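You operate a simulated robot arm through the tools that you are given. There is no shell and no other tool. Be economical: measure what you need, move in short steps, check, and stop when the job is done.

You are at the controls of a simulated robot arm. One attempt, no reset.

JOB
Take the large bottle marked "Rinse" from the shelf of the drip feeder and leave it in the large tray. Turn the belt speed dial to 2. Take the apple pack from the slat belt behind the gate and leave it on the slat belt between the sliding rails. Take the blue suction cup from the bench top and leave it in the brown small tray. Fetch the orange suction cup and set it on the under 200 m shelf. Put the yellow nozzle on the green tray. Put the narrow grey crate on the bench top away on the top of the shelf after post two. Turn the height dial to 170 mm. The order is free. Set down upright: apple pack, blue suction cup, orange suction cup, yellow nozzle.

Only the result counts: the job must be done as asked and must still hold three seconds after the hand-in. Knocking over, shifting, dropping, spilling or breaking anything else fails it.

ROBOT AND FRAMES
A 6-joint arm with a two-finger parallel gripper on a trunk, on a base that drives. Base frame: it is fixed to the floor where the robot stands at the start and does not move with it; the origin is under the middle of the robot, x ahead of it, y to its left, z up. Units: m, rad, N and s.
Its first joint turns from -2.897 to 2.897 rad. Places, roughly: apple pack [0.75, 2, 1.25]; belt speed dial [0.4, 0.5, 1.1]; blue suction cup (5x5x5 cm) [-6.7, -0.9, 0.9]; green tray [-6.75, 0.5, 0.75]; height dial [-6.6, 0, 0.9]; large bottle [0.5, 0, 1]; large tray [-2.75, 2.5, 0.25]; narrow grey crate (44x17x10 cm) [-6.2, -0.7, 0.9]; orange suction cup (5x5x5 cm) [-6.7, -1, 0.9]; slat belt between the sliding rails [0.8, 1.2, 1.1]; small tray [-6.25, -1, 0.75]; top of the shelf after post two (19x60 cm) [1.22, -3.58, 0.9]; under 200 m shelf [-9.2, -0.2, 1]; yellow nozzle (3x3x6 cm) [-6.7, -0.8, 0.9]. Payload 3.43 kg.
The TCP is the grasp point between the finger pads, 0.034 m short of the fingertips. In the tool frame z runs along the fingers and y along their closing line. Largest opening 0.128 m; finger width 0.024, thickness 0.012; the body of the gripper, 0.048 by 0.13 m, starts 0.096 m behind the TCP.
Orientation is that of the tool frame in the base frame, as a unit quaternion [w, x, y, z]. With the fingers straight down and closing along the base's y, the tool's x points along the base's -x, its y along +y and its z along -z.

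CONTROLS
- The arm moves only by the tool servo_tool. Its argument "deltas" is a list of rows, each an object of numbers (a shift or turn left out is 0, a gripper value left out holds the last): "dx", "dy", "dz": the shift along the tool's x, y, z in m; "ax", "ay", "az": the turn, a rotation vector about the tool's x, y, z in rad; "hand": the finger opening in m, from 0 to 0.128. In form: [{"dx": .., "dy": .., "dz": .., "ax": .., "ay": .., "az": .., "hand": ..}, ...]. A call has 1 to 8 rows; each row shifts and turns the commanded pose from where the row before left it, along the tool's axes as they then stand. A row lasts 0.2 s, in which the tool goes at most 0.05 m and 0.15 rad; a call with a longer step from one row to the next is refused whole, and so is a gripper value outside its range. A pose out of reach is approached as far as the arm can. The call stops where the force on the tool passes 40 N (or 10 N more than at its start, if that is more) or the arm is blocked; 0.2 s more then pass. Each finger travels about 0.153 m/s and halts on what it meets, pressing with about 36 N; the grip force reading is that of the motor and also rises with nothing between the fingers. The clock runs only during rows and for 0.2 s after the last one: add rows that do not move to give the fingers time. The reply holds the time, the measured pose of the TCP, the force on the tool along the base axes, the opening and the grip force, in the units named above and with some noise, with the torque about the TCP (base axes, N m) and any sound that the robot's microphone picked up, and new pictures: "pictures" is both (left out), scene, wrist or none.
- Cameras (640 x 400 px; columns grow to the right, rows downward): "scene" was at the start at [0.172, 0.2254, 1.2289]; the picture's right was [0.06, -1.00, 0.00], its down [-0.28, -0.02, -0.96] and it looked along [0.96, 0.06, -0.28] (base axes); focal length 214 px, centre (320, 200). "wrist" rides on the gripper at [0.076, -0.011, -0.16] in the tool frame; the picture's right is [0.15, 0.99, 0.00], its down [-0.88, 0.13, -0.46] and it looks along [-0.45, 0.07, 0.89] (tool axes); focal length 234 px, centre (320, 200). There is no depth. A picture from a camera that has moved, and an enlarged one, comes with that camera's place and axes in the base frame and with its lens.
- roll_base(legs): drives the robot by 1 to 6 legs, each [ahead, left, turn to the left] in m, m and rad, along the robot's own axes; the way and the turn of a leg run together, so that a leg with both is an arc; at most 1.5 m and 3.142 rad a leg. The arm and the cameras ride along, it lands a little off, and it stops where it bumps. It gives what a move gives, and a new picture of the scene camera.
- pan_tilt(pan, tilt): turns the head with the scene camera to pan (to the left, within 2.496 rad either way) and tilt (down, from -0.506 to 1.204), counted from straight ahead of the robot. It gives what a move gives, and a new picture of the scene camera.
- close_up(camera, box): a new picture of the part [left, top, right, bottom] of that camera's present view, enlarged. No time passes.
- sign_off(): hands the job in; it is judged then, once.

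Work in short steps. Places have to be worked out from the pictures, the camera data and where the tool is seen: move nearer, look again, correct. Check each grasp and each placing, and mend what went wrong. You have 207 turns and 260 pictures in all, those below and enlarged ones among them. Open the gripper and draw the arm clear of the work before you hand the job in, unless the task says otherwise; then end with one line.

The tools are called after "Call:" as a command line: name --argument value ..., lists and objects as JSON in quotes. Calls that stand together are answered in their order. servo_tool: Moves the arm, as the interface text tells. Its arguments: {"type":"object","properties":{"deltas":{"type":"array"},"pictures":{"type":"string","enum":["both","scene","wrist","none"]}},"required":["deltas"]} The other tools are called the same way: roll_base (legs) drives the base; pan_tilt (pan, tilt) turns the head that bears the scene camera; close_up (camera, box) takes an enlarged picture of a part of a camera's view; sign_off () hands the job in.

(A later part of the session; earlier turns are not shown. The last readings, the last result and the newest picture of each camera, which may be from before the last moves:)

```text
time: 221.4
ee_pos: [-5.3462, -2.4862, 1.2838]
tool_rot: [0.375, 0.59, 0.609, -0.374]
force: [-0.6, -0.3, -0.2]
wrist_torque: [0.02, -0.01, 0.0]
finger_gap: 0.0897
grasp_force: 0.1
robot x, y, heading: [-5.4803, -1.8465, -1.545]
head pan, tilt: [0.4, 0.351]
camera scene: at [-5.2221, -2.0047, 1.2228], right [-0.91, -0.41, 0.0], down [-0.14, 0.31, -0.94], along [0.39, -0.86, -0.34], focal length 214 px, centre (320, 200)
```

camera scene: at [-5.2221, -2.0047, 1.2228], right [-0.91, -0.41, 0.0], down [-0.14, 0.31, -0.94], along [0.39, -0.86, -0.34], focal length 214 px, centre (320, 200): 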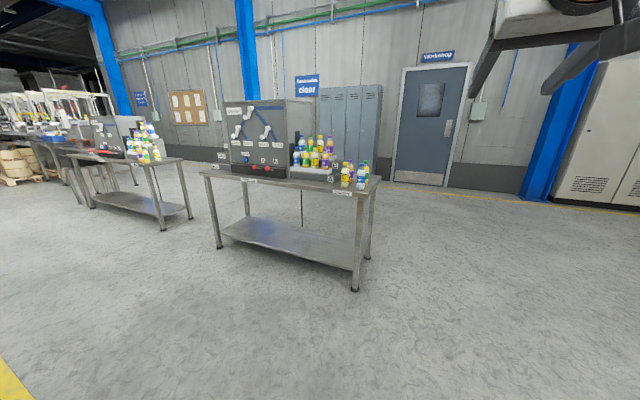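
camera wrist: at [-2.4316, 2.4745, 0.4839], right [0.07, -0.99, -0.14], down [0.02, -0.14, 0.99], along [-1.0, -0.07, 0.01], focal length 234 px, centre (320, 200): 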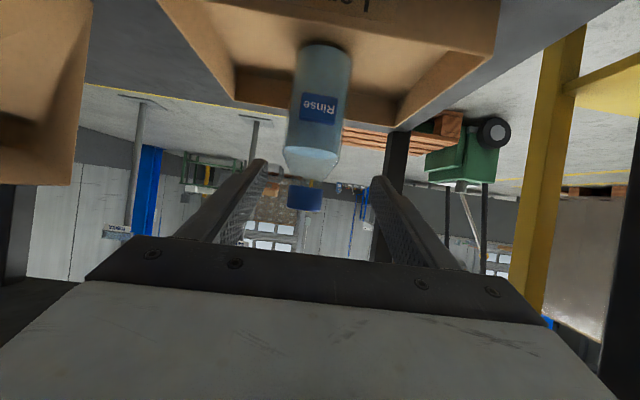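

Call:
roll_base --legs '[[0.05, -1.0, 0], [0, 0, 1.56], [0, 0, 1.56]]'

Call:
pan_tilt --pan 0.0 --tilt 0.45

```text
time: 234.2
ee_pos: [-6.5844, -1.274, 1.2833]
tool_rot: [0.383, -0.595, 0.604, 0.367]
force: [-0.7, -0.5, 0.4]
wrist_torque: [-0.03, -0.02, -0.02]
finger_gap: 0.0903
grasp_force: 0.1
robot x, y, heading: [-6.4789, -1.9178, 1.546]
head pan, tilt: [0.4, 0.351]
camera scene: at [-6.733, -1.7476, 1.2228], right [0.93, 0.37, 0.0], down [0.13, -0.32, -0.94], along [-0.35, 0.87, -0.34], focal length 214 px, centre (320, 200)
```

scene: 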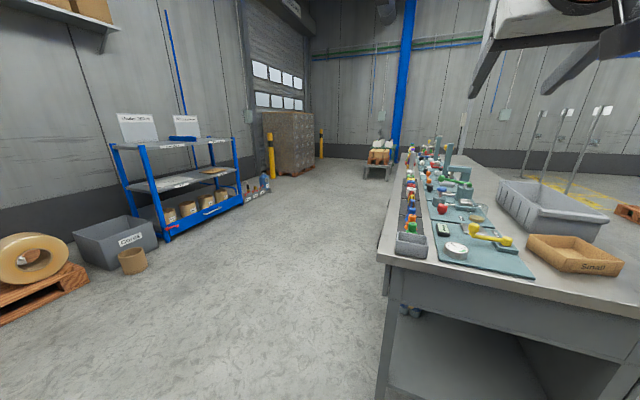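

```text
time: 235.0
ee_pos: [-6.5836, -1.2732, 1.2838]
tool_rot: [0.382, -0.596, 0.604, 0.367]
force: [0.7, 0.5, 0.3]
wrist_torque: [0.01, 0.01, 0.01]
finger_gap: 0.0898
grasp_force: 0.1
robot x, y, heading: [-6.4779, -1.9181, 1.551]
head pan, tilt: [0.0, 0.45]
camera scene: at [-6.6967, -1.7423, 1.2136], right [1.0, -0.02, 0.0], down [-0.01, -0.43, -0.9], along [0.02, 0.9, -0.44], focal length 214 px, centre (320, 200)
```

scene: 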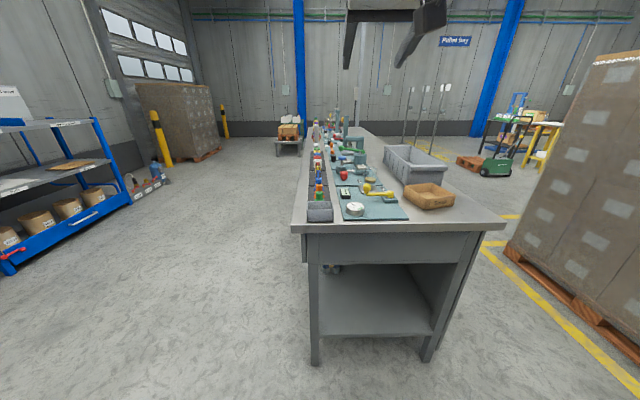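

Excellent view. I'll zoom in on the bench end for the cups, nozzle and trays.

Call:
close_up --camera "scene" --box '[285, 140, 465, 252]'

Call:
close_up --camera "scene" --box '[295, 135, 375, 225]'

```text
3.56 times, centred on (375, 196) of scene
camera zoom: at [-6.6967, -1.7423, 1.2136], right [1.0, -0.02, 0.0], down [-0.01, -0.43, -0.9], along [0.02, 0.9, -0.44], focal length 763 px, centre (124, 214)
```

zoom: 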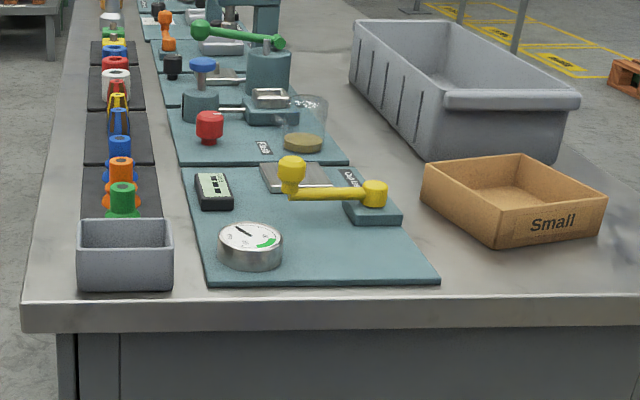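

```text
4.44 times, centred on (335, 180) of scene
camera zoom: at [-6.6967, -1.7423, 1.2136], right [1.0, -0.02, 0.0], down [-0.01, -0.43, -0.9], along [0.02, 0.9, -0.44], focal length 953 px, centre (253, 289)
```

zoom: 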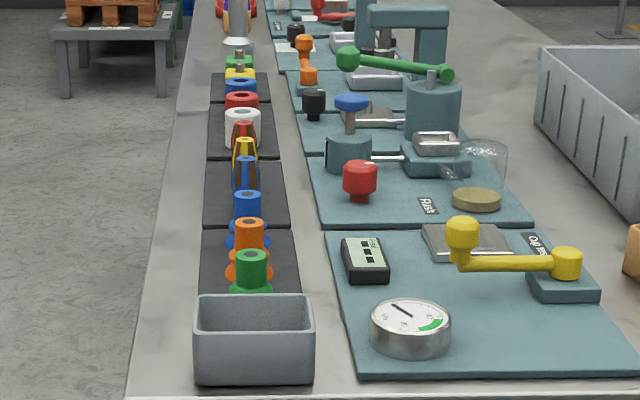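

Along x≈-6.69, from the south: green, orange, blue cups, then blue, yellow, red nozzles. The "Small" brown tray is at about [-6.26, -1.0]. I'll bring the tool vertical and drive 0.2 m forward.

Call:
servo_tool --deltas '[{"dx": 0.041, "dz": 0.019}, {"dx": 0.041, "dz": 0.019}, {"dx": 0.041, "dz": 0.019}, {"dx": 0.041, "dz": 0.019}, {"ay": 0.14}, {"ay": 0.14}, {"ay": 0.14}, {"ay": 0.14}]' --pictures "none"

Call:
servo_tool --deltas '[{"ay": 0.14}, {"ay": 0.14}, {"ay": 0.14}, {"ay": 0.137}]' --pictures "none"

Call:
roll_base --legs '[[0.2, 0, 0.02]]'

Call:
servo_tool --deltas '[{}]' --pictures "wrist"

```text
time: 236.8
ee_pos: [-6.5818, -1.2768, 1.1036]
tool_rot: [0.199, -0.674, 0.686, 0.187]
force: [0.3, -1.1, 0.1]
wrist_torque: [0.03, 0.02, 0.03]
finger_gap: 0.09
grasp_force: 0.1
robot x, y, heading: [-6.4783, -1.9171, 1.546]
head pan, tilt: [0.0, 0.45]
```

```text
time: 237.8
ee_pos: [-6.58, -1.2769, 1.1036]
tool_rot: [0.003, -0.699, 0.716, -0.005]
force: [0.5, -1.1, 0.2]
wrist_torque: [0.04, 0.0, -0.02]
finger_gap: 0.0899
grasp_force: 0.1
robot x, y, heading: [-6.4777, -1.92, 1.547]
head pan, tilt: [0.0, 0.45]
```

```text
time: 239.4
ee_pos: [-6.5927, -1.0787, 1.1035]
tool_rot: [0.004, -0.706, 0.708, -0.004]
force: [-0.5, 1.0, -0.2]
wrist_torque: [0.02, -0.01, 0.01]
finger_gap: 0.09
grasp_force: 0.1
robot x, y, heading: [-6.476, -1.7181, 1.571]
head pan, tilt: [0.0, 0.45]
camera scene: at [-6.6978, -1.5457, 1.2136], right [1.0, 0.0, 0.0], down [0.0, -0.44, -0.9], along [0.0, 0.9, -0.44], focal length 214 px, centre (320, 200)
```

scene: 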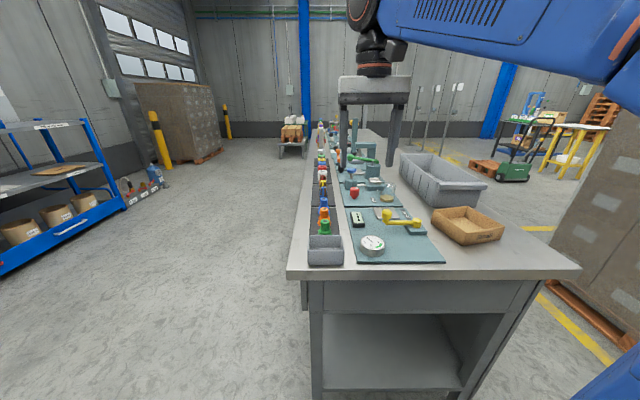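

```text
time: 239.8
ee_pos: [-6.5931, -1.0778, 1.1026]
tool_rot: [0.005, -0.706, 0.708, -0.004]
force: [0.5, 0.2, 0.1]
wrist_torque: [-0.03, -0.04, -0.01]
finger_gap: 0.09
grasp_force: 0.1
robot x, y, heading: [-6.4769, -1.7198, 1.572]
head pan, tilt: [0.0, 0.45]
camera wrist: at [-6.5833, -1.154, 1.2634], right [-0.99, -0.14, -0.01], down [-0.13, 0.88, 0.45], along [-0.06, 0.45, -0.89], focal length 234 px, centre (320, 200)
```

wrist: 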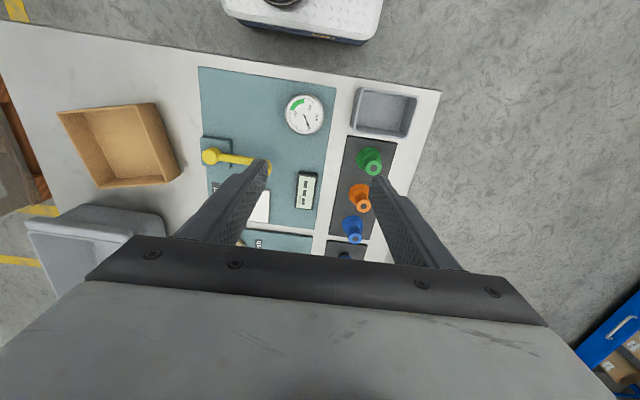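

The overhead view puts blue's cup at [-6.681, -0.902], orange at [-6.684, -0.972] and green at [-6.682, -1.045], tops at z≈0.90. I'll hover over the blue one.

Call:
servo_tool --deltas '[{"dx": -0.044, "dy": 0.022}, {"dx": -0.044, "dy": 0.022}, {"dx": -0.044, "dy": 0.022}, {"dx": -0.044, "dy": 0.022}, {"dz": 0.045, "hand": 0.07}, {"dz": 0.045}]' --pictures "wrist"

```text
time: 241.2
ee_pos: [-6.6805, -0.902, 1.0119]
tool_rot: [0.004, -0.706, 0.708, -0.004]
force: [-0.5, -1.0, -0.1]
wrist_torque: [0.0, 0.0, -0.03]
finger_gap: 0.07
grasp_force: 0.1
robot x, y, heading: [-6.477, -1.7167, 1.565]
head pan, tilt: [0.0, 0.45]
camera wrist: at [-6.6717, -0.9775, 1.1711], right [-0.99, -0.14, -0.01], down [-0.13, 0.88, 0.45], along [-0.06, 0.45, -0.89], focal length 234 px, centre (320, 200)
```

wrist: 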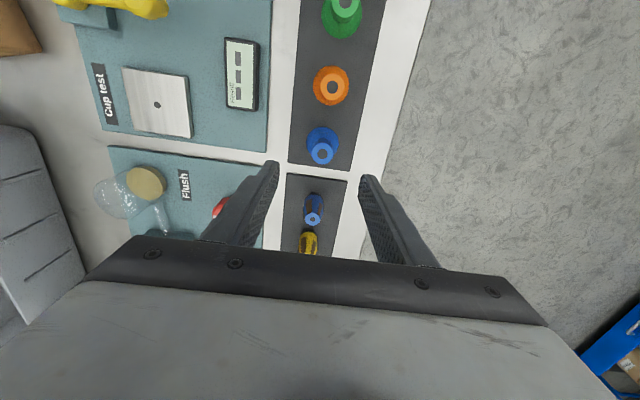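

Aligned within 3 mm. Descend and grip the blue cup.

Call:
servo_tool --deltas '[{"dx": 0.002, "dy": 0.002, "dz": 0.035}, {"dz": 0.036}, {"dz": 0.034}, {"hand": 0.0}, {"hand": 0.0}, {"hand": 0.0}]' --pictures "wrist"

```text
time: 242.6
ee_pos: [-6.6799, -0.9014, 0.9044]
tool_rot: [0.005, -0.707, 0.707, -0.004]
force: [-0.2, 0.2, 4.8]
wrist_torque: [0.0, 0.05, 0.0]
finger_gap: 0.0232
grasp_force: 35.9
robot x, y, heading: [-6.4744, -1.718, 1.575]
head pan, tilt: [0.0, 0.45]
camera wrist: at [-6.6709, -0.9782, 1.0664], right [-0.99, -0.14, -0.01], down [-0.13, 0.88, 0.45], along [-0.06, 0.45, -0.89], focal length 234 px, centre (320, 200)
```

wrist: 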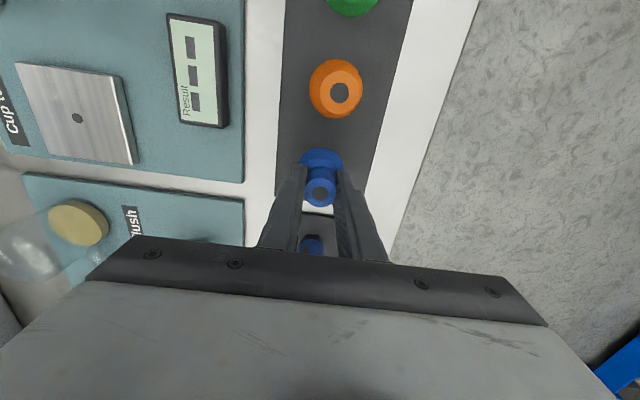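

Gripped (23 mm). Lift and carry east to above the Small tray.

Call:
servo_tool --deltas '[{"dz": -0.04}, {"dz": -0.045}, {"dz": -0.045}, {"dz": -0.03, "dy": -0.02}, {"dy": -0.048, "dx": 0.012}, {"dy": -0.048, "dx": 0.012}, {"dy": -0.048, "dx": 0.012}, {"dy": -0.048, "dx": 0.012}]' --pictures "none"

Call:
servo_tool --deltas '[{"dy": -0.048, "dx": 0.012}, {"dy": -0.048, "dx": 0.012}, {"dy": -0.048, "dx": 0.013}, {"dy": -0.048, "dx": 0.013}, {"dy": -0.012, "dx": 0.004}]' --pictures "wrist"

```text
time: 244.4
ee_pos: [-6.4714, -0.9515, 1.0691]
tool_rot: [-0.004, 0.708, -0.707, 0.004]
force: [0.7, 0.7, 0.0]
wrist_torque: [-0.06, -0.02, -0.02]
finger_gap: 0.0233
grasp_force: 35.7
robot x, y, heading: [-6.4759, -1.7185, 1.572]
head pan, tilt: [0.0, 0.45]
```

```text
time: 245.6
ee_pos: [-6.2656, -1.0068, 1.0725]
tool_rot: [0.004, -0.706, 0.708, -0.004]
force: [-0.4, 0.5, -0.3]
wrist_torque: [-0.01, 0.01, 0.02]
finger_gap: 0.023
grasp_force: 35.8
robot x, y, heading: [-6.4744, -1.7156, 1.573]
head pan, tilt: [0.0, 0.45]
camera wrist: at [-6.2564, -1.0828, 1.2331], right [-0.99, -0.15, -0.01], down [-0.13, 0.88, 0.45], along [-0.06, 0.45, -0.89], focal length 234 px, centre (320, 200)
```

wrist: 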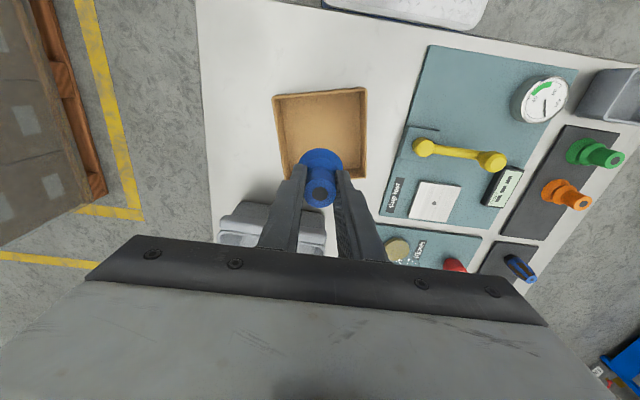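

The tray centre is [-6.268, -1.007], right under the tool. Lower to just above the floor, then gently to contact.

Call:
servo_tool --deltas '[{"dz": 0.045}, {"dz": 0.045}, {"dz": 0.045}, {"dz": 0.02}, {"dz": 0.006}, {"dz": 0.004}, {}]' --pictures "wrist"

```text
time: 247.2
ee_pos: [-6.2642, -1.0063, 0.9061]
tool_rot: [0.004, -0.707, 0.708, -0.004]
force: [0.1, 0.4, 0.6]
wrist_torque: [0.02, 0.0, -0.03]
finger_gap: 0.0233
grasp_force: 36.1
robot x, y, heading: [-6.4795, -1.7137, 1.567]
head pan, tilt: [0.0, 0.45]
camera wrist: at [-6.2553, -1.083, 1.0666], right [-0.99, -0.14, -0.01], down [-0.13, 0.88, 0.45], along [-0.06, 0.45, -0.89], focal length 234 px, centre (320, 200)
```

wrist: 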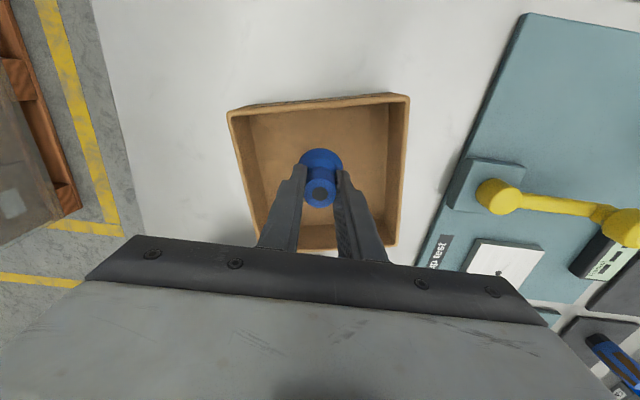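

Call:
servo_tool --deltas '[{"dz": 0.003}, {"dz": 0.003}, {"dz": 0.003}, {}]' --pictures "none"

```text
time: 247.8
ee_pos: [-6.2646, -1.0052, 0.9045]
tool_rot: [0.007, -0.707, 0.708, -0.002]
force: [0.0, -5.4, 15.4]
wrist_torque: [-0.42, 0.2, 0.02]
finger_gap: 0.0229
grasp_force: 35.9
robot x, y, heading: [-6.4777, -1.717, 1.567]
head pan, tilt: [0.0, 0.45]
stopped in row 3: the force on the tool passed its limit at 47 N (the readings are from after the stop); the commanded pose is now the measured one
```

Contact with the tray floor. Release and rise.

Call:
servo_tool --deltas '[{"hand": 0.05}, {"hand": 0.06}, {"dz": -0.03}, {"dz": -0.045}, {"dz": -0.045}, {"dz": -0.04}]' --pictures "wrist"

```text
time: 249.2
ee_pos: [-6.2654, -1.0092, 1.0634]
tool_rot: [0.005, -0.707, 0.707, -0.004]
force: [0.9, 0.0, -0.5]
wrist_torque: [0.0, 0.03, 0.0]
finger_gap: 0.06
grasp_force: 0.0
robot x, y, heading: [-6.4758, -1.7148, 1.567]
head pan, tilt: [0.0, 0.45]
camera wrist: at [-6.2566, -1.0841, 1.2235], right [-0.99, -0.14, -0.01], down [-0.14, 0.88, 0.46], along [-0.05, 0.45, -0.89], focal length 234 px, centre (320, 200)
```

wrist: 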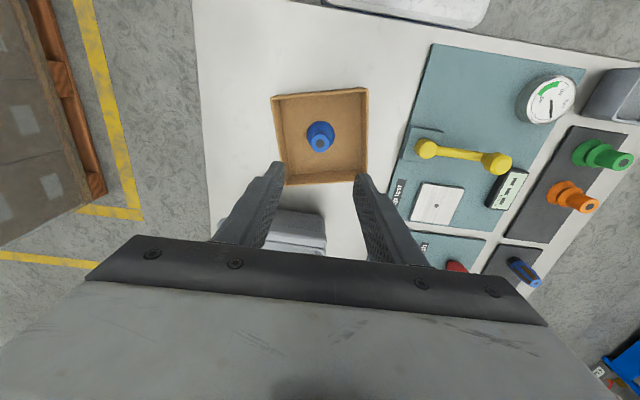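

The blue cup stands upright in the Small tray. Next, the orange cup at [-6.684, -0.972].

Call:
servo_tool --deltas '[{"dy": 0.047, "dx": -0.004}, {"dy": 0.047, "dx": -0.004}, {"dy": 0.047, "dx": -0.004}, {"dy": 0.047, "dx": -0.004}, {"dy": 0.047, "dx": -0.004}, {"dy": 0.047, "dx": -0.004}, {"dy": 0.047, "dx": -0.004}, {"dy": 0.047, "dx": -0.004}]' --pictures "none"

Call:
servo_tool --deltas '[{"dy": 0.041, "dx": -0.005}, {"dz": 0.045}]' --pictures "wrist"

```text
time: 251.1
ee_pos: [-6.6392, -0.9756, 1.0594]
tool_rot: [0.007, -0.705, 0.709, -0.004]
force: [0.5, 0.3, 0.2]
wrist_torque: [0.04, 0.03, 0.01]
finger_gap: 0.0602
grasp_force: 0.0
robot x, y, heading: [-6.474, -1.7205, 1.566]
head pan, tilt: [0.0, 0.45]
```

```text
time: 251.7
ee_pos: [-6.6812, -0.9704, 1.0127]
tool_rot: [0.008, -0.706, 0.708, -0.003]
force: [-0.2, 0.4, -0.3]
wrist_torque: [0.04, -0.01, -0.01]
finger_gap: 0.0599
grasp_force: 0.1
robot x, y, heading: [-6.4771, -1.7193, 1.569]
head pan, tilt: [0.0, 0.45]
camera wrist: at [-6.6727, -1.0476, 1.1734], right [-0.99, -0.14, -0.01], down [-0.14, 0.88, 0.46], along [-0.05, 0.46, -0.89], focal length 234 px, centre (320, 200)
```

wrist: 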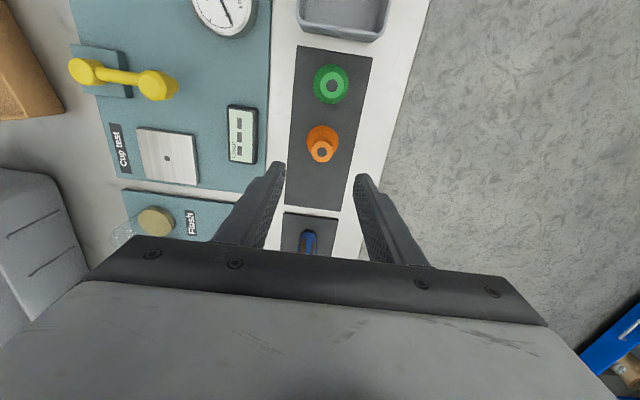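

Call:
servo_tool --deltas '[{"dx": 0.002, "dy": 0.002, "dz": 0.036}, {"dz": 0.036}, {"dz": 0.035}, {"hand": 0.0}, {"hand": 0.0}, {"hand": 0.0}, {"dz": -0.04}, {"dz": -0.045}]' --pictures "wrist"

```text
time: 253.4
ee_pos: [-6.6848, -0.9725, 0.9902]
tool_rot: [0.006, -0.706, 0.708, -0.003]
force: [-0.5, -1.0, 0.0]
wrist_torque: [-0.03, -0.01, 0.0]
finger_gap: 0.023
grasp_force: 36.3
robot x, y, heading: [-6.4747, -1.7146, 1.567]
head pan, tilt: [0.0, 0.45]
camera wrist: at [-6.6754, -1.0494, 1.1509], right [-0.99, -0.14, -0.01], down [-0.14, 0.88, 0.46], along [-0.05, 0.46, -0.89], focal length 234 px, centre (320, 200)
```

wrist: 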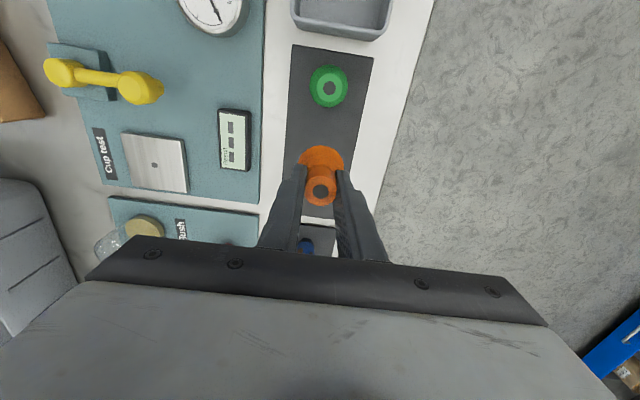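

The orange cup is held. I'll raise, then drive west round to the rack marked "Under 200 m" near x=-9.2.

Call:
servo_tool --deltas '[{"dz": -0.045}, {"dz": -0.045}, {"dz": -0.045}]' --pictures "none"

Call:
roll_base --legs '[[-0.3, 0, 0], [0, 0, 1.57], [1.2, 0, 0], [0, -1.3, 0], [0, -0.65, 0]]'

Call:
pan_tilt --pan 0.0 --tilt 0.3

```text
time: 254.2
ee_pos: [-6.6859, -0.9726, 1.1235]
tool_rot: [0.007, -0.706, 0.708, -0.003]
force: [-0.1, 0.6, -0.4]
wrist_torque: [0.03, 0.01, -0.05]
finger_gap: 0.0233
grasp_force: 36.1
robot x, y, heading: [-6.4744, -1.7179, 1.568]
head pan, tilt: [0.0, 0.45]
```

```text
time: 274.9
ee_pos: [-8.3423, -0.2396, 1.1248]
tool_rot: [-0.007, 1.0, -0.017, -0.002]
force: [-0.2, -0.1, -0.7]
wrist_torque: [-0.01, -0.02, 0.03]
finger_gap: 0.0231
grasp_force: 35.9
robot x, y, heading: [-7.5925, -0.0548, 3.106]
head pan, tilt: [0.0, 0.45]
camera scene: at [-7.77, -0.2696, 1.2136], right [0.04, 1.0, 0.0], down [0.44, -0.02, -0.9], along [-0.9, 0.03, -0.44], focal length 214 px, centre (320, 200)
```

scene: 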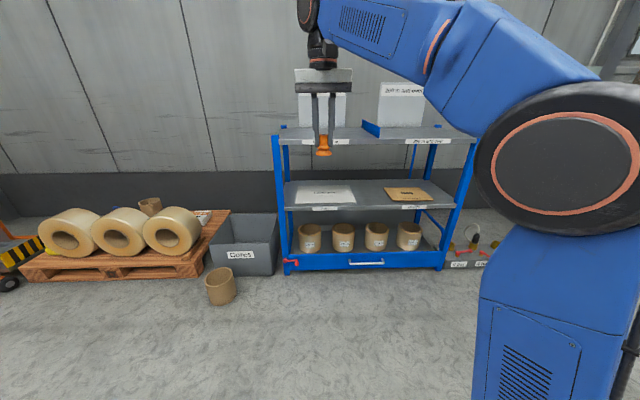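

```text
time: 275.6
ee_pos: [-8.342, -0.2398, 1.1242]
tool_rot: [-0.007, 1.0, -0.017, -0.003]
force: [1.1, -0.4, -0.1]
wrist_torque: [0.0, 0.0, -0.02]
finger_gap: 0.0232
grasp_force: 36.5
robot x, y, heading: [-7.5911, -0.0557, 3.108]
head pan, tilt: [0.0, 0.3]
camera scene: at [-7.7715, -0.2695, 1.2275], right [0.04, 1.0, 0.0], down [0.3, -0.01, -0.96], along [-0.95, 0.03, -0.3], focal length 214 px, centre (320, 200)
```

scene: 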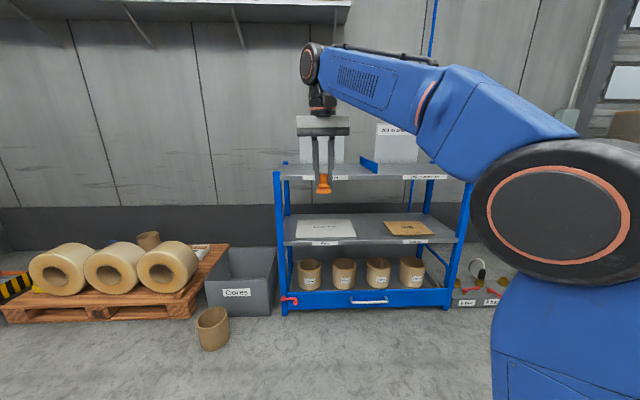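

Call:
close_up --camera "scene" --box '[260, 110, 480, 260]'

```text
2.67 times, centred on (370, 185) of scene
camera zoom: at [-7.7715, -0.2695, 1.2275], right [0.04, 1.0, 0.0], down [0.3, -0.01, -0.96], along [-0.95, 0.03, -0.3], focal length 572 px, centre (187, 240)
```

zoom: 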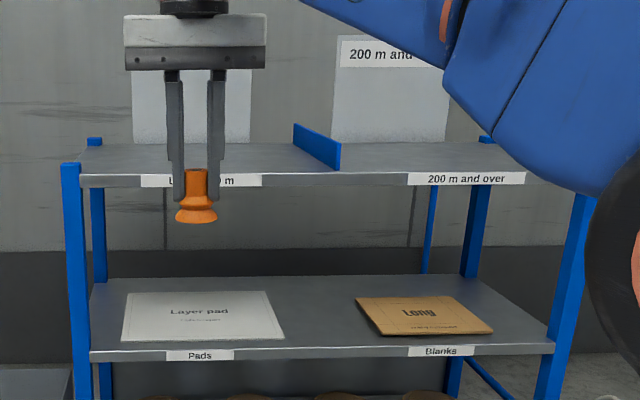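

The Under 200 m half of the top shelf is y≈-0.48 to 0.10, x≈-8.98 to -9.5, at z≈0.99. I'll drive forward 0.82 m to put the cup over its middle.

Call:
roll_base --legs '[[0.82, -0.05, 0.033]]'

Call:
servo_tool --deltas '[{}]' --pictures "wrist"

```text
time: 279.9
ee_pos: [-9.1415, -0.1978, 1.1242]
tool_rot: [-0.007, 1.0, -0.001, -0.003]
force: [-0.1, 0.0, -0.5]
wrist_torque: [0.01, 0.02, 0.0]
finger_gap: 0.0232
grasp_force: 35.9
robot x, y, heading: [-8.3966, 0.0099, 3.139]
head pan, tilt: [0.0, 0.3]
camera scene: at [-8.5712, -0.2099, 1.2275], right [0.0, 1.0, 0.0], down [0.3, 0.0, -0.96], along [-0.96, 0.0, -0.3], focal length 214 px, centre (320, 200)
```

scene: 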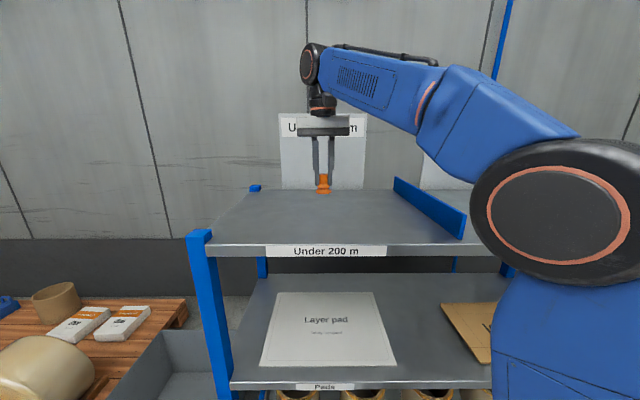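

```text
time: 280.3
ee_pos: [-9.143, -0.1984, 1.1252]
tool_rot: [-0.006, 1.0, -0.002, -0.003]
force: [0.3, 0.1, -0.7]
wrist_torque: [-0.04, 0.01, 0.0]
finger_gap: 0.0231
grasp_force: 35.9
robot x, y, heading: [-8.3965, 0.0135, 3.143]
head pan, tilt: [0.0, 0.3]
camera wrist: at [-9.0659, -0.1897, 1.2846], right [0.14, -0.99, -0.01], down [-0.88, -0.13, 0.46], along [-0.46, -0.05, -0.89], focal length 234 px, centre (320, 200)
```

wrist: 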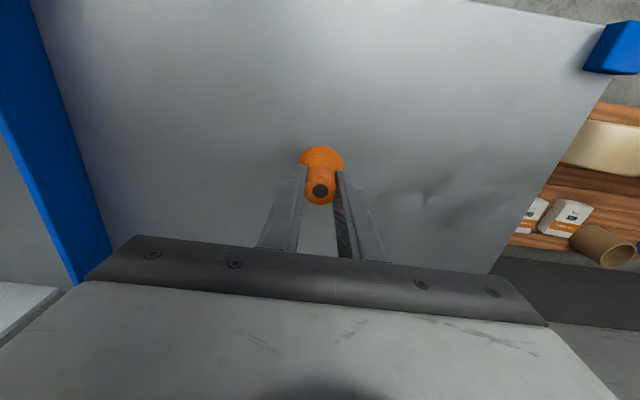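

The cup is over the middle. I'll lower to contact.

Call:
servo_tool --deltas '[{"dz": 0.04}, {"dz": 0.02}, {"dz": 0.008}, {"dz": 0.005}, {"dz": 0.005}, {"dz": 0.005}, {"dz": 0.005}]' --pictures "none"

```text
time: 281.5
ee_pos: [-9.1423, -0.1962, 1.0515]
tool_rot: [-0.004, 1.0, -0.002, -0.007]
force: [4.3, 1.6, 10.7]
wrist_torque: [-0.03, -0.36, 0.07]
finger_gap: 0.0231
grasp_force: 36.0
robot x, y, heading: [-8.3976, 0.0093, 3.14]
head pan, tilt: [0.0, 0.3]
stopped in row 5: the force on the tool passed its limit at 47 N (the readings are from after the stop); the commanded pose is now the measured one
```

Call:
servo_tool --deltas '[{"hand": 0.05}, {"hand": 0.06}, {"dz": -0.04}, {"dz": -0.045}]' --pictures "wrist"

```text
time: 282.5
ee_pos: [-9.1438, -0.1991, 1.133]
tool_rot: [-0.005, 1.0, -0.003, -0.006]
force: [0.9, -0.3, -0.4]
wrist_torque: [0.01, 0.0, -0.02]
finger_gap: 0.06
grasp_force: 0.2
robot x, y, heading: [-8.3973, 0.0094, 3.139]
head pan, tilt: [0.0, 0.3]
camera wrist: at [-9.0659, -0.1889, 1.2927], right [0.14, -0.99, -0.01], down [-0.88, -0.13, 0.47], along [-0.46, -0.06, -0.89], focal length 234 px, centre (320, 200)
```

wrist: 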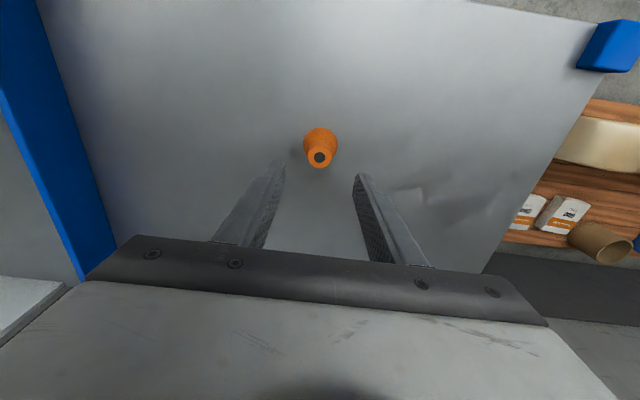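

The orange cup stands on the shelf. Now back off, turn to face the bench from the west, and go to the yellow nozzle.

Call:
roll_base --legs '[[-0.75, 0, 0], [0, 0, 1.57], [0, 0, 1.57], [0, -1.0, 0]]'

Call:
pan_tilt --pan 0.1 --tilt 0.4

```text
time: 299.0
ee_pos: [-6.9085, -0.799, 1.1327]
tool_rot: [0.005, 0.012, 1.0, -0.005]
force: [0.0, -0.2, -0.8]
wrist_torque: [0.0, 0.03, -0.03]
finger_gap: 0.06
grasp_force: 0.0
robot x, y, heading: [-7.6637, -0.9985, -0.027]
head pan, tilt: [0.0, 0.3]
camera scene: at [-7.4826, -0.7776, 1.2275], right [-0.02, -1.0, 0.0], down [-0.3, 0.01, -0.96], along [0.95, -0.02, -0.3], focal length 214 px, centre (320, 200)
```

scene: 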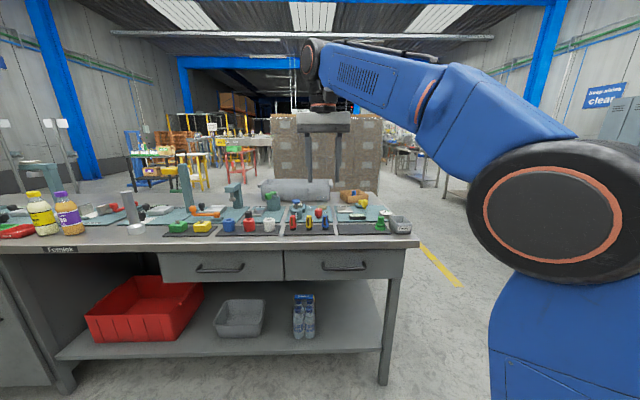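

```text
time: 299.6
ee_pos: [-6.9075, -0.7996, 1.1323]
tool_rot: [0.006, 0.012, 1.0, -0.005]
force: [0.4, 0.2, -0.5]
wrist_torque: [-0.01, 0.02, 0.04]
finger_gap: 0.0599
grasp_force: 0.0
robot x, y, heading: [-7.661, -0.9938, -0.026]
head pan, tilt: [0.099, 0.4]
camera scene: at [-7.4836, -0.7684, 1.2183], right [0.07, -1.0, 0.0], down [-0.39, -0.03, -0.92], along [0.92, 0.07, -0.39], focal length 214 px, centre (320, 200)
```

scene: 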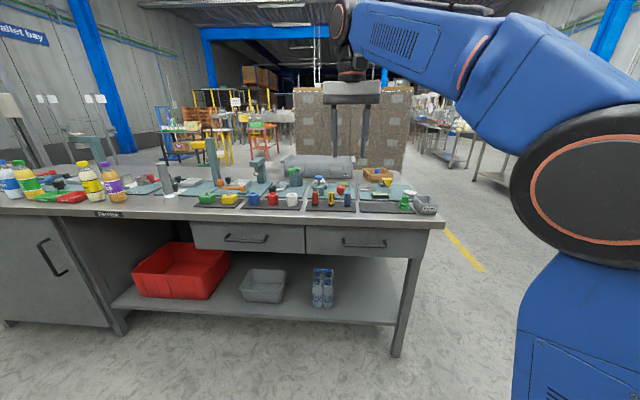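

I'll drive forward 0.2 m and turn the gripper 90° so it closes across the row, clear of neighbours.

Call:
roll_base --legs '[[0.2, 0.02, 0.026]]'

Call:
servo_tool --deltas '[{"az": -0.145}, {"az": -0.145}, {"az": -0.145}, {"az": -0.145}, {"az": -0.145}, {"az": -0.145}, {"az": -0.145}, {"az": -0.145}]' --pictures "none"

Call:
servo_tool --deltas '[{"az": -0.145}, {"az": -0.145}, {"az": -0.12}]' --pictures "wrist"

```text
time: 301.2
ee_pos: [-6.7132, -0.7648, 1.1327]
tool_rot: [0.006, 0.0, 1.0, -0.005]
force: [-0.6, 0.6, -0.6]
wrist_torque: [0.03, 0.01, -0.02]
finger_gap: 0.06
grasp_force: 0.1
robot x, y, heading: [-7.4577, -0.9772, -0.005]
head pan, tilt: [0.099, 0.4]
camera scene: at [-7.2895, -0.7461, 1.2183], right [0.1, -0.99, 0.0], down [-0.39, -0.04, -0.92], along [0.92, 0.09, -0.39], focal length 214 px, centre (320, 200)
```

scene: 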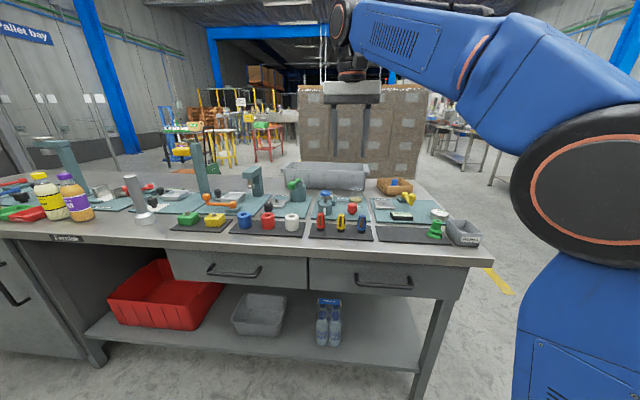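

```text
time: 303.1
ee_pos: [-6.7137, -0.7636, 1.1339]
tool_rot: [0.003, -0.549, 0.836, -0.007]
force: [0.2, 0.0, -0.6]
wrist_torque: [0.0, -0.01, -0.01]
finger_gap: 0.06
grasp_force: 0.1
robot x, y, heading: [-7.4566, -0.9767, -0.002]
head pan, tilt: [0.099, 0.4]
```

```text
time: 303.9
ee_pos: [-6.7136, -0.7646, 1.1328]
tool_rot: [0.0, 0.708, -0.706, 0.008]
force: [0.2, -0.4, 0.2]
wrist_torque: [0.0, 0.02, 0.01]
finger_gap: 0.06
grasp_force: 0.1
robot x, y, heading: [-7.4586, -0.9746, 0.0]
head pan, tilt: [0.099, 0.4]
camera wrist: at [-6.704, -0.8383, 1.2939], right [-0.99, -0.15, -0.01], down [-0.14, 0.88, 0.45], along [-0.06, 0.44, -0.9], focal length 234 px, centre (320, 200)
```

wrist: 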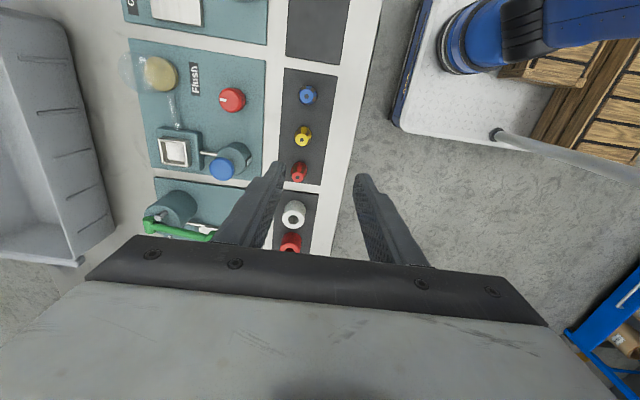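

Call:
servo_tool --deltas '[{"dy": -0.029, "dx": -0.005}, {"dz": 0.045}, {"dz": 0.045}, {"dz": 0.03}]' --pictures "wrist"

Call:
close_up --camera "scene" --box '[290, 160, 490, 260]'

```text
time: 304.9
ee_pos: [-6.6852, -0.7614, 1.0132]
tool_rot: [0.001, -0.707, 0.707, -0.008]
force: [0.2, 0.8, 0.6]
wrist_torque: [-0.01, -0.02, 0.03]
finger_gap: 0.06
grasp_force: 0.1
robot x, y, heading: [-7.4607, -0.9777, -0.001]
head pan, tilt: [0.099, 0.4]
camera wrist: at [-6.6749, -0.8343, 1.1747], right [-0.99, -0.15, -0.01], down [-0.14, 0.88, 0.45], along [-0.06, 0.44, -0.9], focal length 234 px, centre (320, 200)
```

wrist: 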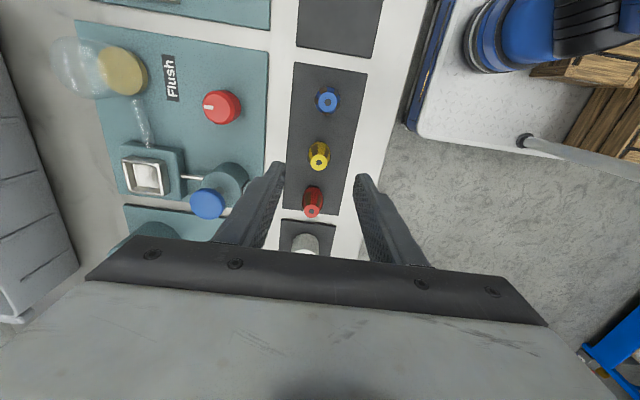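

```text
3.20 times, centred on (390, 210) of scene
camera zoom: at [-7.2895, -0.7461, 1.2183], right [0.1, -0.99, 0.0], down [-0.39, -0.04, -0.92], along [0.92, 0.09, -0.39], focal length 686 px, centre (96, 168)
```

zoom: 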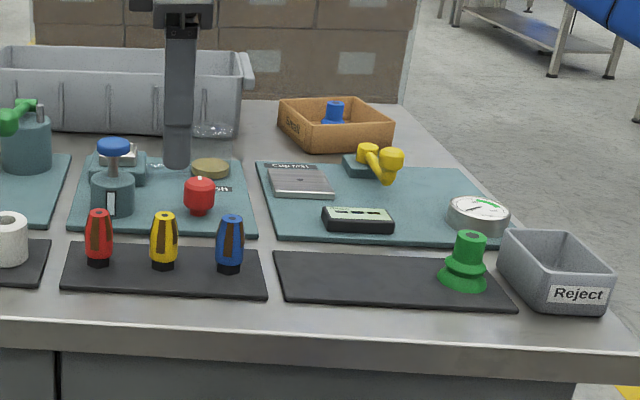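

Call:
servo_tool --deltas '[{"dx": -0.008, "dz": 0.035}, {"dz": 0.04}, {"dz": 0.037}, {"hand": 0.0}, {"hand": 0.0}, {"hand": 0.0}]' --pictures "none"

Call:
close_up --camera "scene" --box '[290, 160, 490, 260]'

```text
time: 306.2
ee_pos: [-6.682, -0.754, 0.9024]
tool_rot: [0.0, -0.707, 0.707, -0.009]
force: [0.3, 0.2, -0.1]
wrist_torque: [0.01, 0.0, -0.02]
finger_gap: 0.0265
grasp_force: 36.5
robot x, y, heading: [-7.4606, -0.9761, 0.003]
head pan, tilt: [0.099, 0.4]
```

```text
3.20 times, centred on (390, 210) of scene
camera zoom: at [-7.2895, -0.7461, 1.2183], right [0.1, -0.99, 0.0], down [-0.39, -0.04, -0.92], along [0.92, 0.09, -0.39], focal length 686 px, centre (96, 168)
```

zoom: 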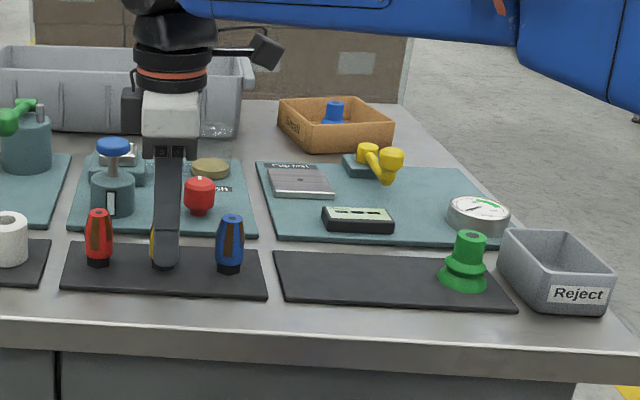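

Gripped (26.5 mm). Lift, back off, and move north to the green tray.

Call:
servo_tool --deltas '[{"dz": -0.045}, {"dz": -0.045}, {"dz": -0.045}, {"dz": -0.045}, {"dz": -0.045}]' --pictures "none"

Call:
roll_base --legs '[[-0.3, 0, 0], [0, 1.2, 0]]'

Call:
pan_tilt --pan 0.1 --tilt 0.5

```text
time: 307.4
ee_pos: [-6.6856, -0.7536, 1.1292]
tool_rot: [0.001, -0.707, 0.707, -0.008]
force: [-0.1, -0.6, -0.8]
wrist_torque: [-0.01, -0.01, -0.04]
finger_gap: 0.0266
grasp_force: 36.1
robot x, y, heading: [-7.459, -0.9767, 0.001]
head pan, tilt: [0.099, 0.4]
```

```text
time: 315.1
ee_pos: [-6.9746, 0.431, 1.1277]
tool_rot: [0.0, -0.705, 0.71, -0.008]
force: [0.0, -0.1, -0.6]
wrist_torque: [-0.01, 0.01, -0.01]
finger_gap: 0.0264
grasp_force: 36.1
robot x, y, heading: [-7.7527, 0.2131, -0.005]
head pan, tilt: [0.099, 0.4]
camera scene: at [-7.5797, 0.443, 1.2183], right [0.09, -1.0, 0.0], down [-0.39, -0.04, -0.92], along [0.92, 0.08, -0.39], focal length 214 px, centre (320, 200)
```

scene: 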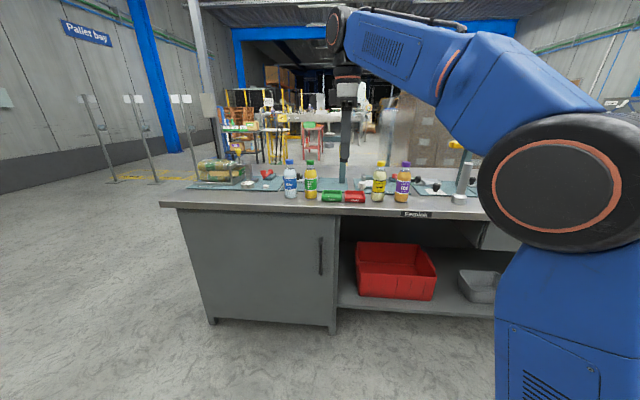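

```text
time: 315.8
ee_pos: [-6.9748, 0.4309, 1.128]
tool_rot: [0.0, -0.704, 0.71, -0.008]
force: [0.0, 0.3, -0.9]
wrist_torque: [0.03, 0.01, -0.01]
finger_gap: 0.0266
grasp_force: 36.0
robot x, y, heading: [-7.7516, 0.2138, -0.008]
head pan, tilt: [0.099, 0.499]
camera scene: at [-7.5813, 0.4428, 1.2092], right [0.09, -1.0, 0.0], down [-0.48, -0.04, -0.88], along [0.87, 0.08, -0.48], focal length 214 px, centre (320, 200)
```

scene: 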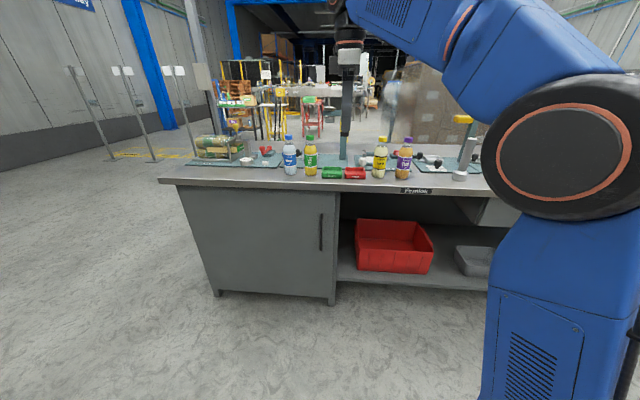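

Call:
close_up --camera "scene" --box '[260, 110, 460, 210]'

Call:
close_up --camera "wrist" --box '[0, 0, 640, 400]'

```text
3.20 times, centred on (360, 160) of scene
camera zoom: at [-7.5813, 0.4428, 1.2092], right [0.09, -1.0, 0.0], down [-0.48, -0.04, -0.88], along [0.87, 0.08, -0.48], focal length 686 px, centre (192, 328)
```

zoom: 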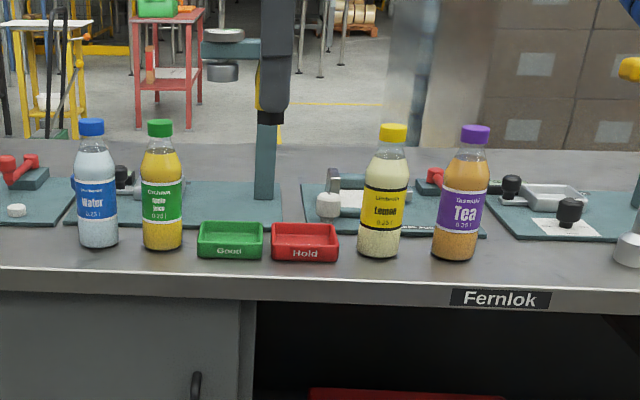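

```text
1.00 times, centred on (320, 200) of wrist (not enlarged: the box is as wide or as high as the picture)
camera zoom: at [-6.9667, 0.3557, 1.2894], right [-0.99, -0.14, -0.01], down [-0.13, 0.89, 0.45], along [-0.05, 0.44, -0.9], focal length 234 px, centre (320, 200)
```

zoom: 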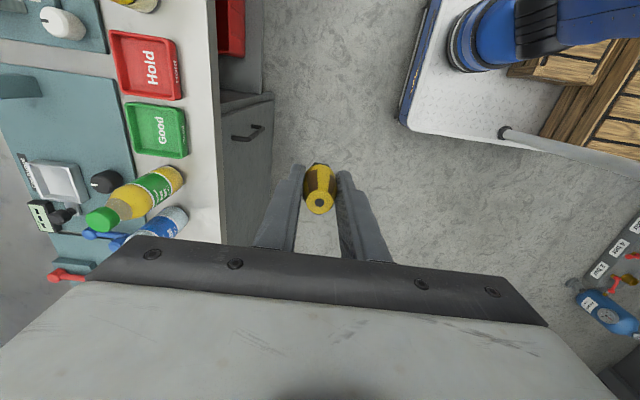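

The green "Good" tray is centred at about [-6.70, 0.468], between the apple bottle and the red tray. I'll drive forward to bring the nozzle over it.

Call:
roll_base --legs '[[0.27, 0.03, 0.005]]'

Call:
servo_tool --deltas '[{}]' --pictures "wrist"

```text
time: 317.7
ee_pos: [-6.71, 0.4652, 1.1278]
tool_rot: [0.001, -0.706, 0.708, -0.008]
force: [0.1, -0.2, -0.8]
wrist_torque: [0.01, -0.04, 0.03]
finger_gap: 0.0265
grasp_force: 36.3
robot x, y, heading: [-7.4848, 0.2425, 0.002]
head pan, tilt: [0.099, 0.499]
camera scene: at [-7.3166, 0.4736, 1.2091], right [0.1, -0.99, 0.0], down [-0.48, -0.05, -0.88], along [0.87, 0.09, -0.48], focal length 214 px, centre (320, 200)
```

scene: 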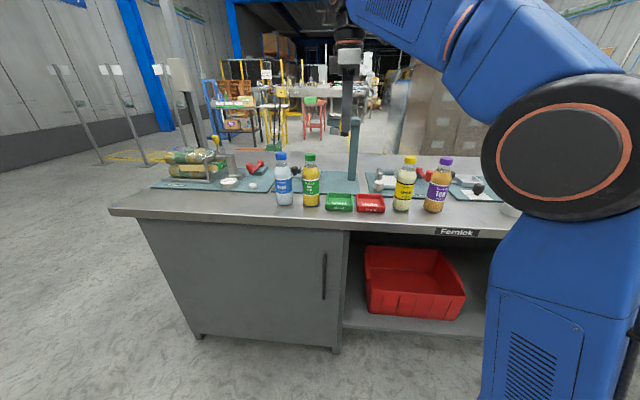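

```text
time: 318.1
ee_pos: [-6.711, 0.4646, 1.1286]
tool_rot: [0.002, -0.707, 0.707, -0.008]
force: [0.8, -0.4, -1.3]
wrist_torque: [0.0, 0.03, 0.01]
finger_gap: 0.0265
grasp_force: 36.3
robot x, y, heading: [-7.4847, 0.2443, -0.003]
head pan, tilt: [0.099, 0.499]
camera wrist: at [-6.7013, 0.3914, 1.2895], right [-0.99, -0.15, -0.01], down [-0.14, 0.88, 0.45], along [-0.06, 0.44, -0.9], focal length 234 px, centre (320, 200)
```

wrist: 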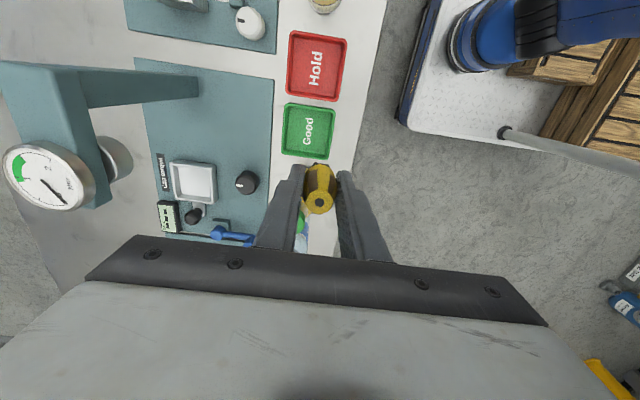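

I'll shift 23 mm east to the tray's centre and descend.

Call:
servo_tool --deltas '[{"dy": -0.023, "dx": -0.002}, {"dz": 0.045}, {"dz": 0.045}, {"dz": 0.045}, {"dz": 0.045}]' --pictures "wrist"

Call:
close_up --camera "scene" --box '[250, 110, 450, 235]'

```text
time: 319.3
ee_pos: [-6.6866, 0.4664, 0.9482]
tool_rot: [0.0, 0.707, -0.707, 0.007]
force: [-0.5, -0.1, -2.1]
wrist_torque: [0.04, 0.0, 0.01]
finger_gap: 0.0263
grasp_force: 36.0
robot x, y, heading: [-7.4872, 0.2448, -0.004]
head pan, tilt: [0.099, 0.499]
camera wrist: at [-6.6773, 0.3923, 1.1098], right [-0.99, -0.15, -0.01], down [-0.14, 0.88, 0.45], along [-0.06, 0.44, -0.9], focal length 234 px, centre (320, 200)
```

wrist: 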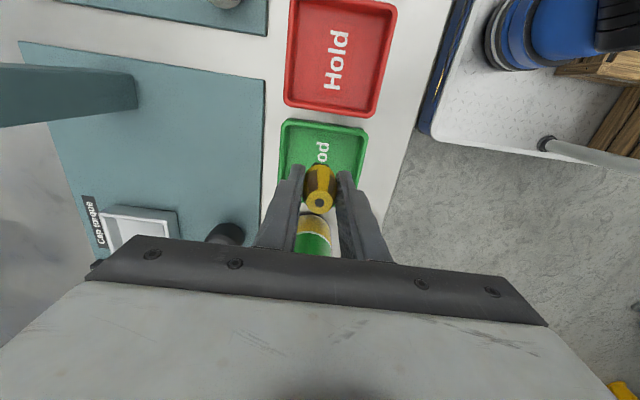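

```text
3.20 times, centred on (350, 172) of scene
camera zoom: at [-7.3167, 0.4736, 1.2092], right [0.1, -0.99, 0.0], down [-0.48, -0.05, -0.88], along [0.87, 0.09, -0.48], focal length 686 px, centre (224, 288)
```

zoom: 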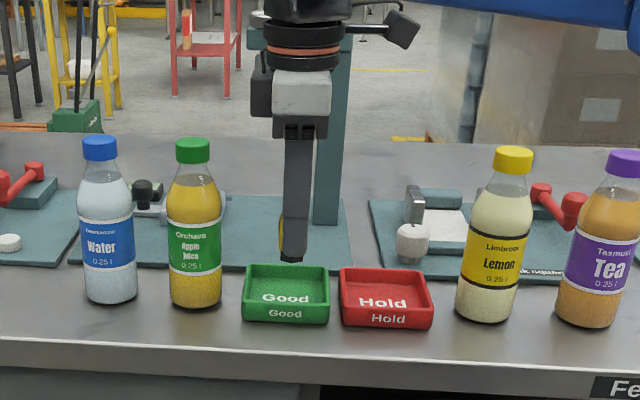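

The nozzle is over the Good tray; the near wrist view shows it centred. Lower gently to contact.

Call:
servo_tool --deltas '[{"dz": 0.02}, {"dz": 0.008}, {"dz": 0.005}, {"dz": 0.004}, {"dz": 0.004}, {"dz": 0.004}, {"dz": 0.004}]' --pictures "none"

```text
time: 320.9
ee_pos: [-6.684, 0.4657, 0.902]
tool_rot: [-0.003, 0.707, -0.707, 0.009]
force: [-0.4, 0.0, 12.8]
wrist_torque: [0.04, 0.14, 0.01]
finger_gap: 0.0265
grasp_force: 36.4
robot x, y, heading: [-7.4854, 0.2412, 0.004]
head pan, tilt: [0.099, 0.499]
```

Call:
servo_tool --deltas '[{"hand": 0.036}, {"hand": 0.044}, {"dz": -0.02}, {"dz": -0.045}, {"dz": -0.045}, {"dz": -0.045}]' --pictures "wrist"

Call:
close_up --camera "scene" --box '[250, 110, 450, 235]'

```text
time: 322.3
ee_pos: [-6.6865, 0.4683, 1.0546]
tool_rot: [0.001, -0.707, 0.707, -0.007]
force: [0.5, 0.3, -0.5]
wrist_torque: [0.02, 0.01, -0.06]
finger_gap: 0.044
grasp_force: 0.0
robot x, y, heading: [-7.4854, 0.2432, -0.004]
head pan, tilt: [0.099, 0.499]
camera wrist: at [-6.677, 0.3939, 1.216], right [-0.99, -0.15, -0.01], down [-0.14, 0.88, 0.45], along [-0.06, 0.44, -0.9], focal length 234 px, centre (320, 200)
```

wrist: 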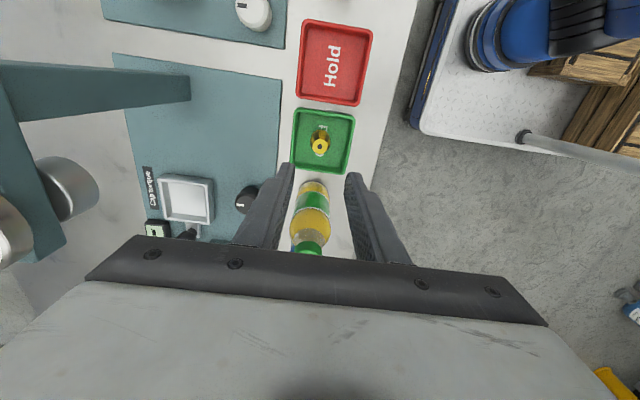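

```text
3.20 times, centred on (350, 172) of scene
camera zoom: at [-7.3165, 0.4736, 1.2091], right [0.1, -0.99, 0.0], down [-0.48, -0.05, -0.88], along [0.87, 0.09, -0.48], focal length 686 px, centre (224, 288)
```

zoom: 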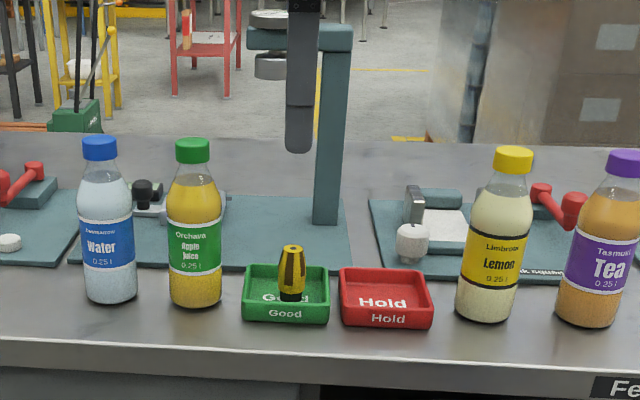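

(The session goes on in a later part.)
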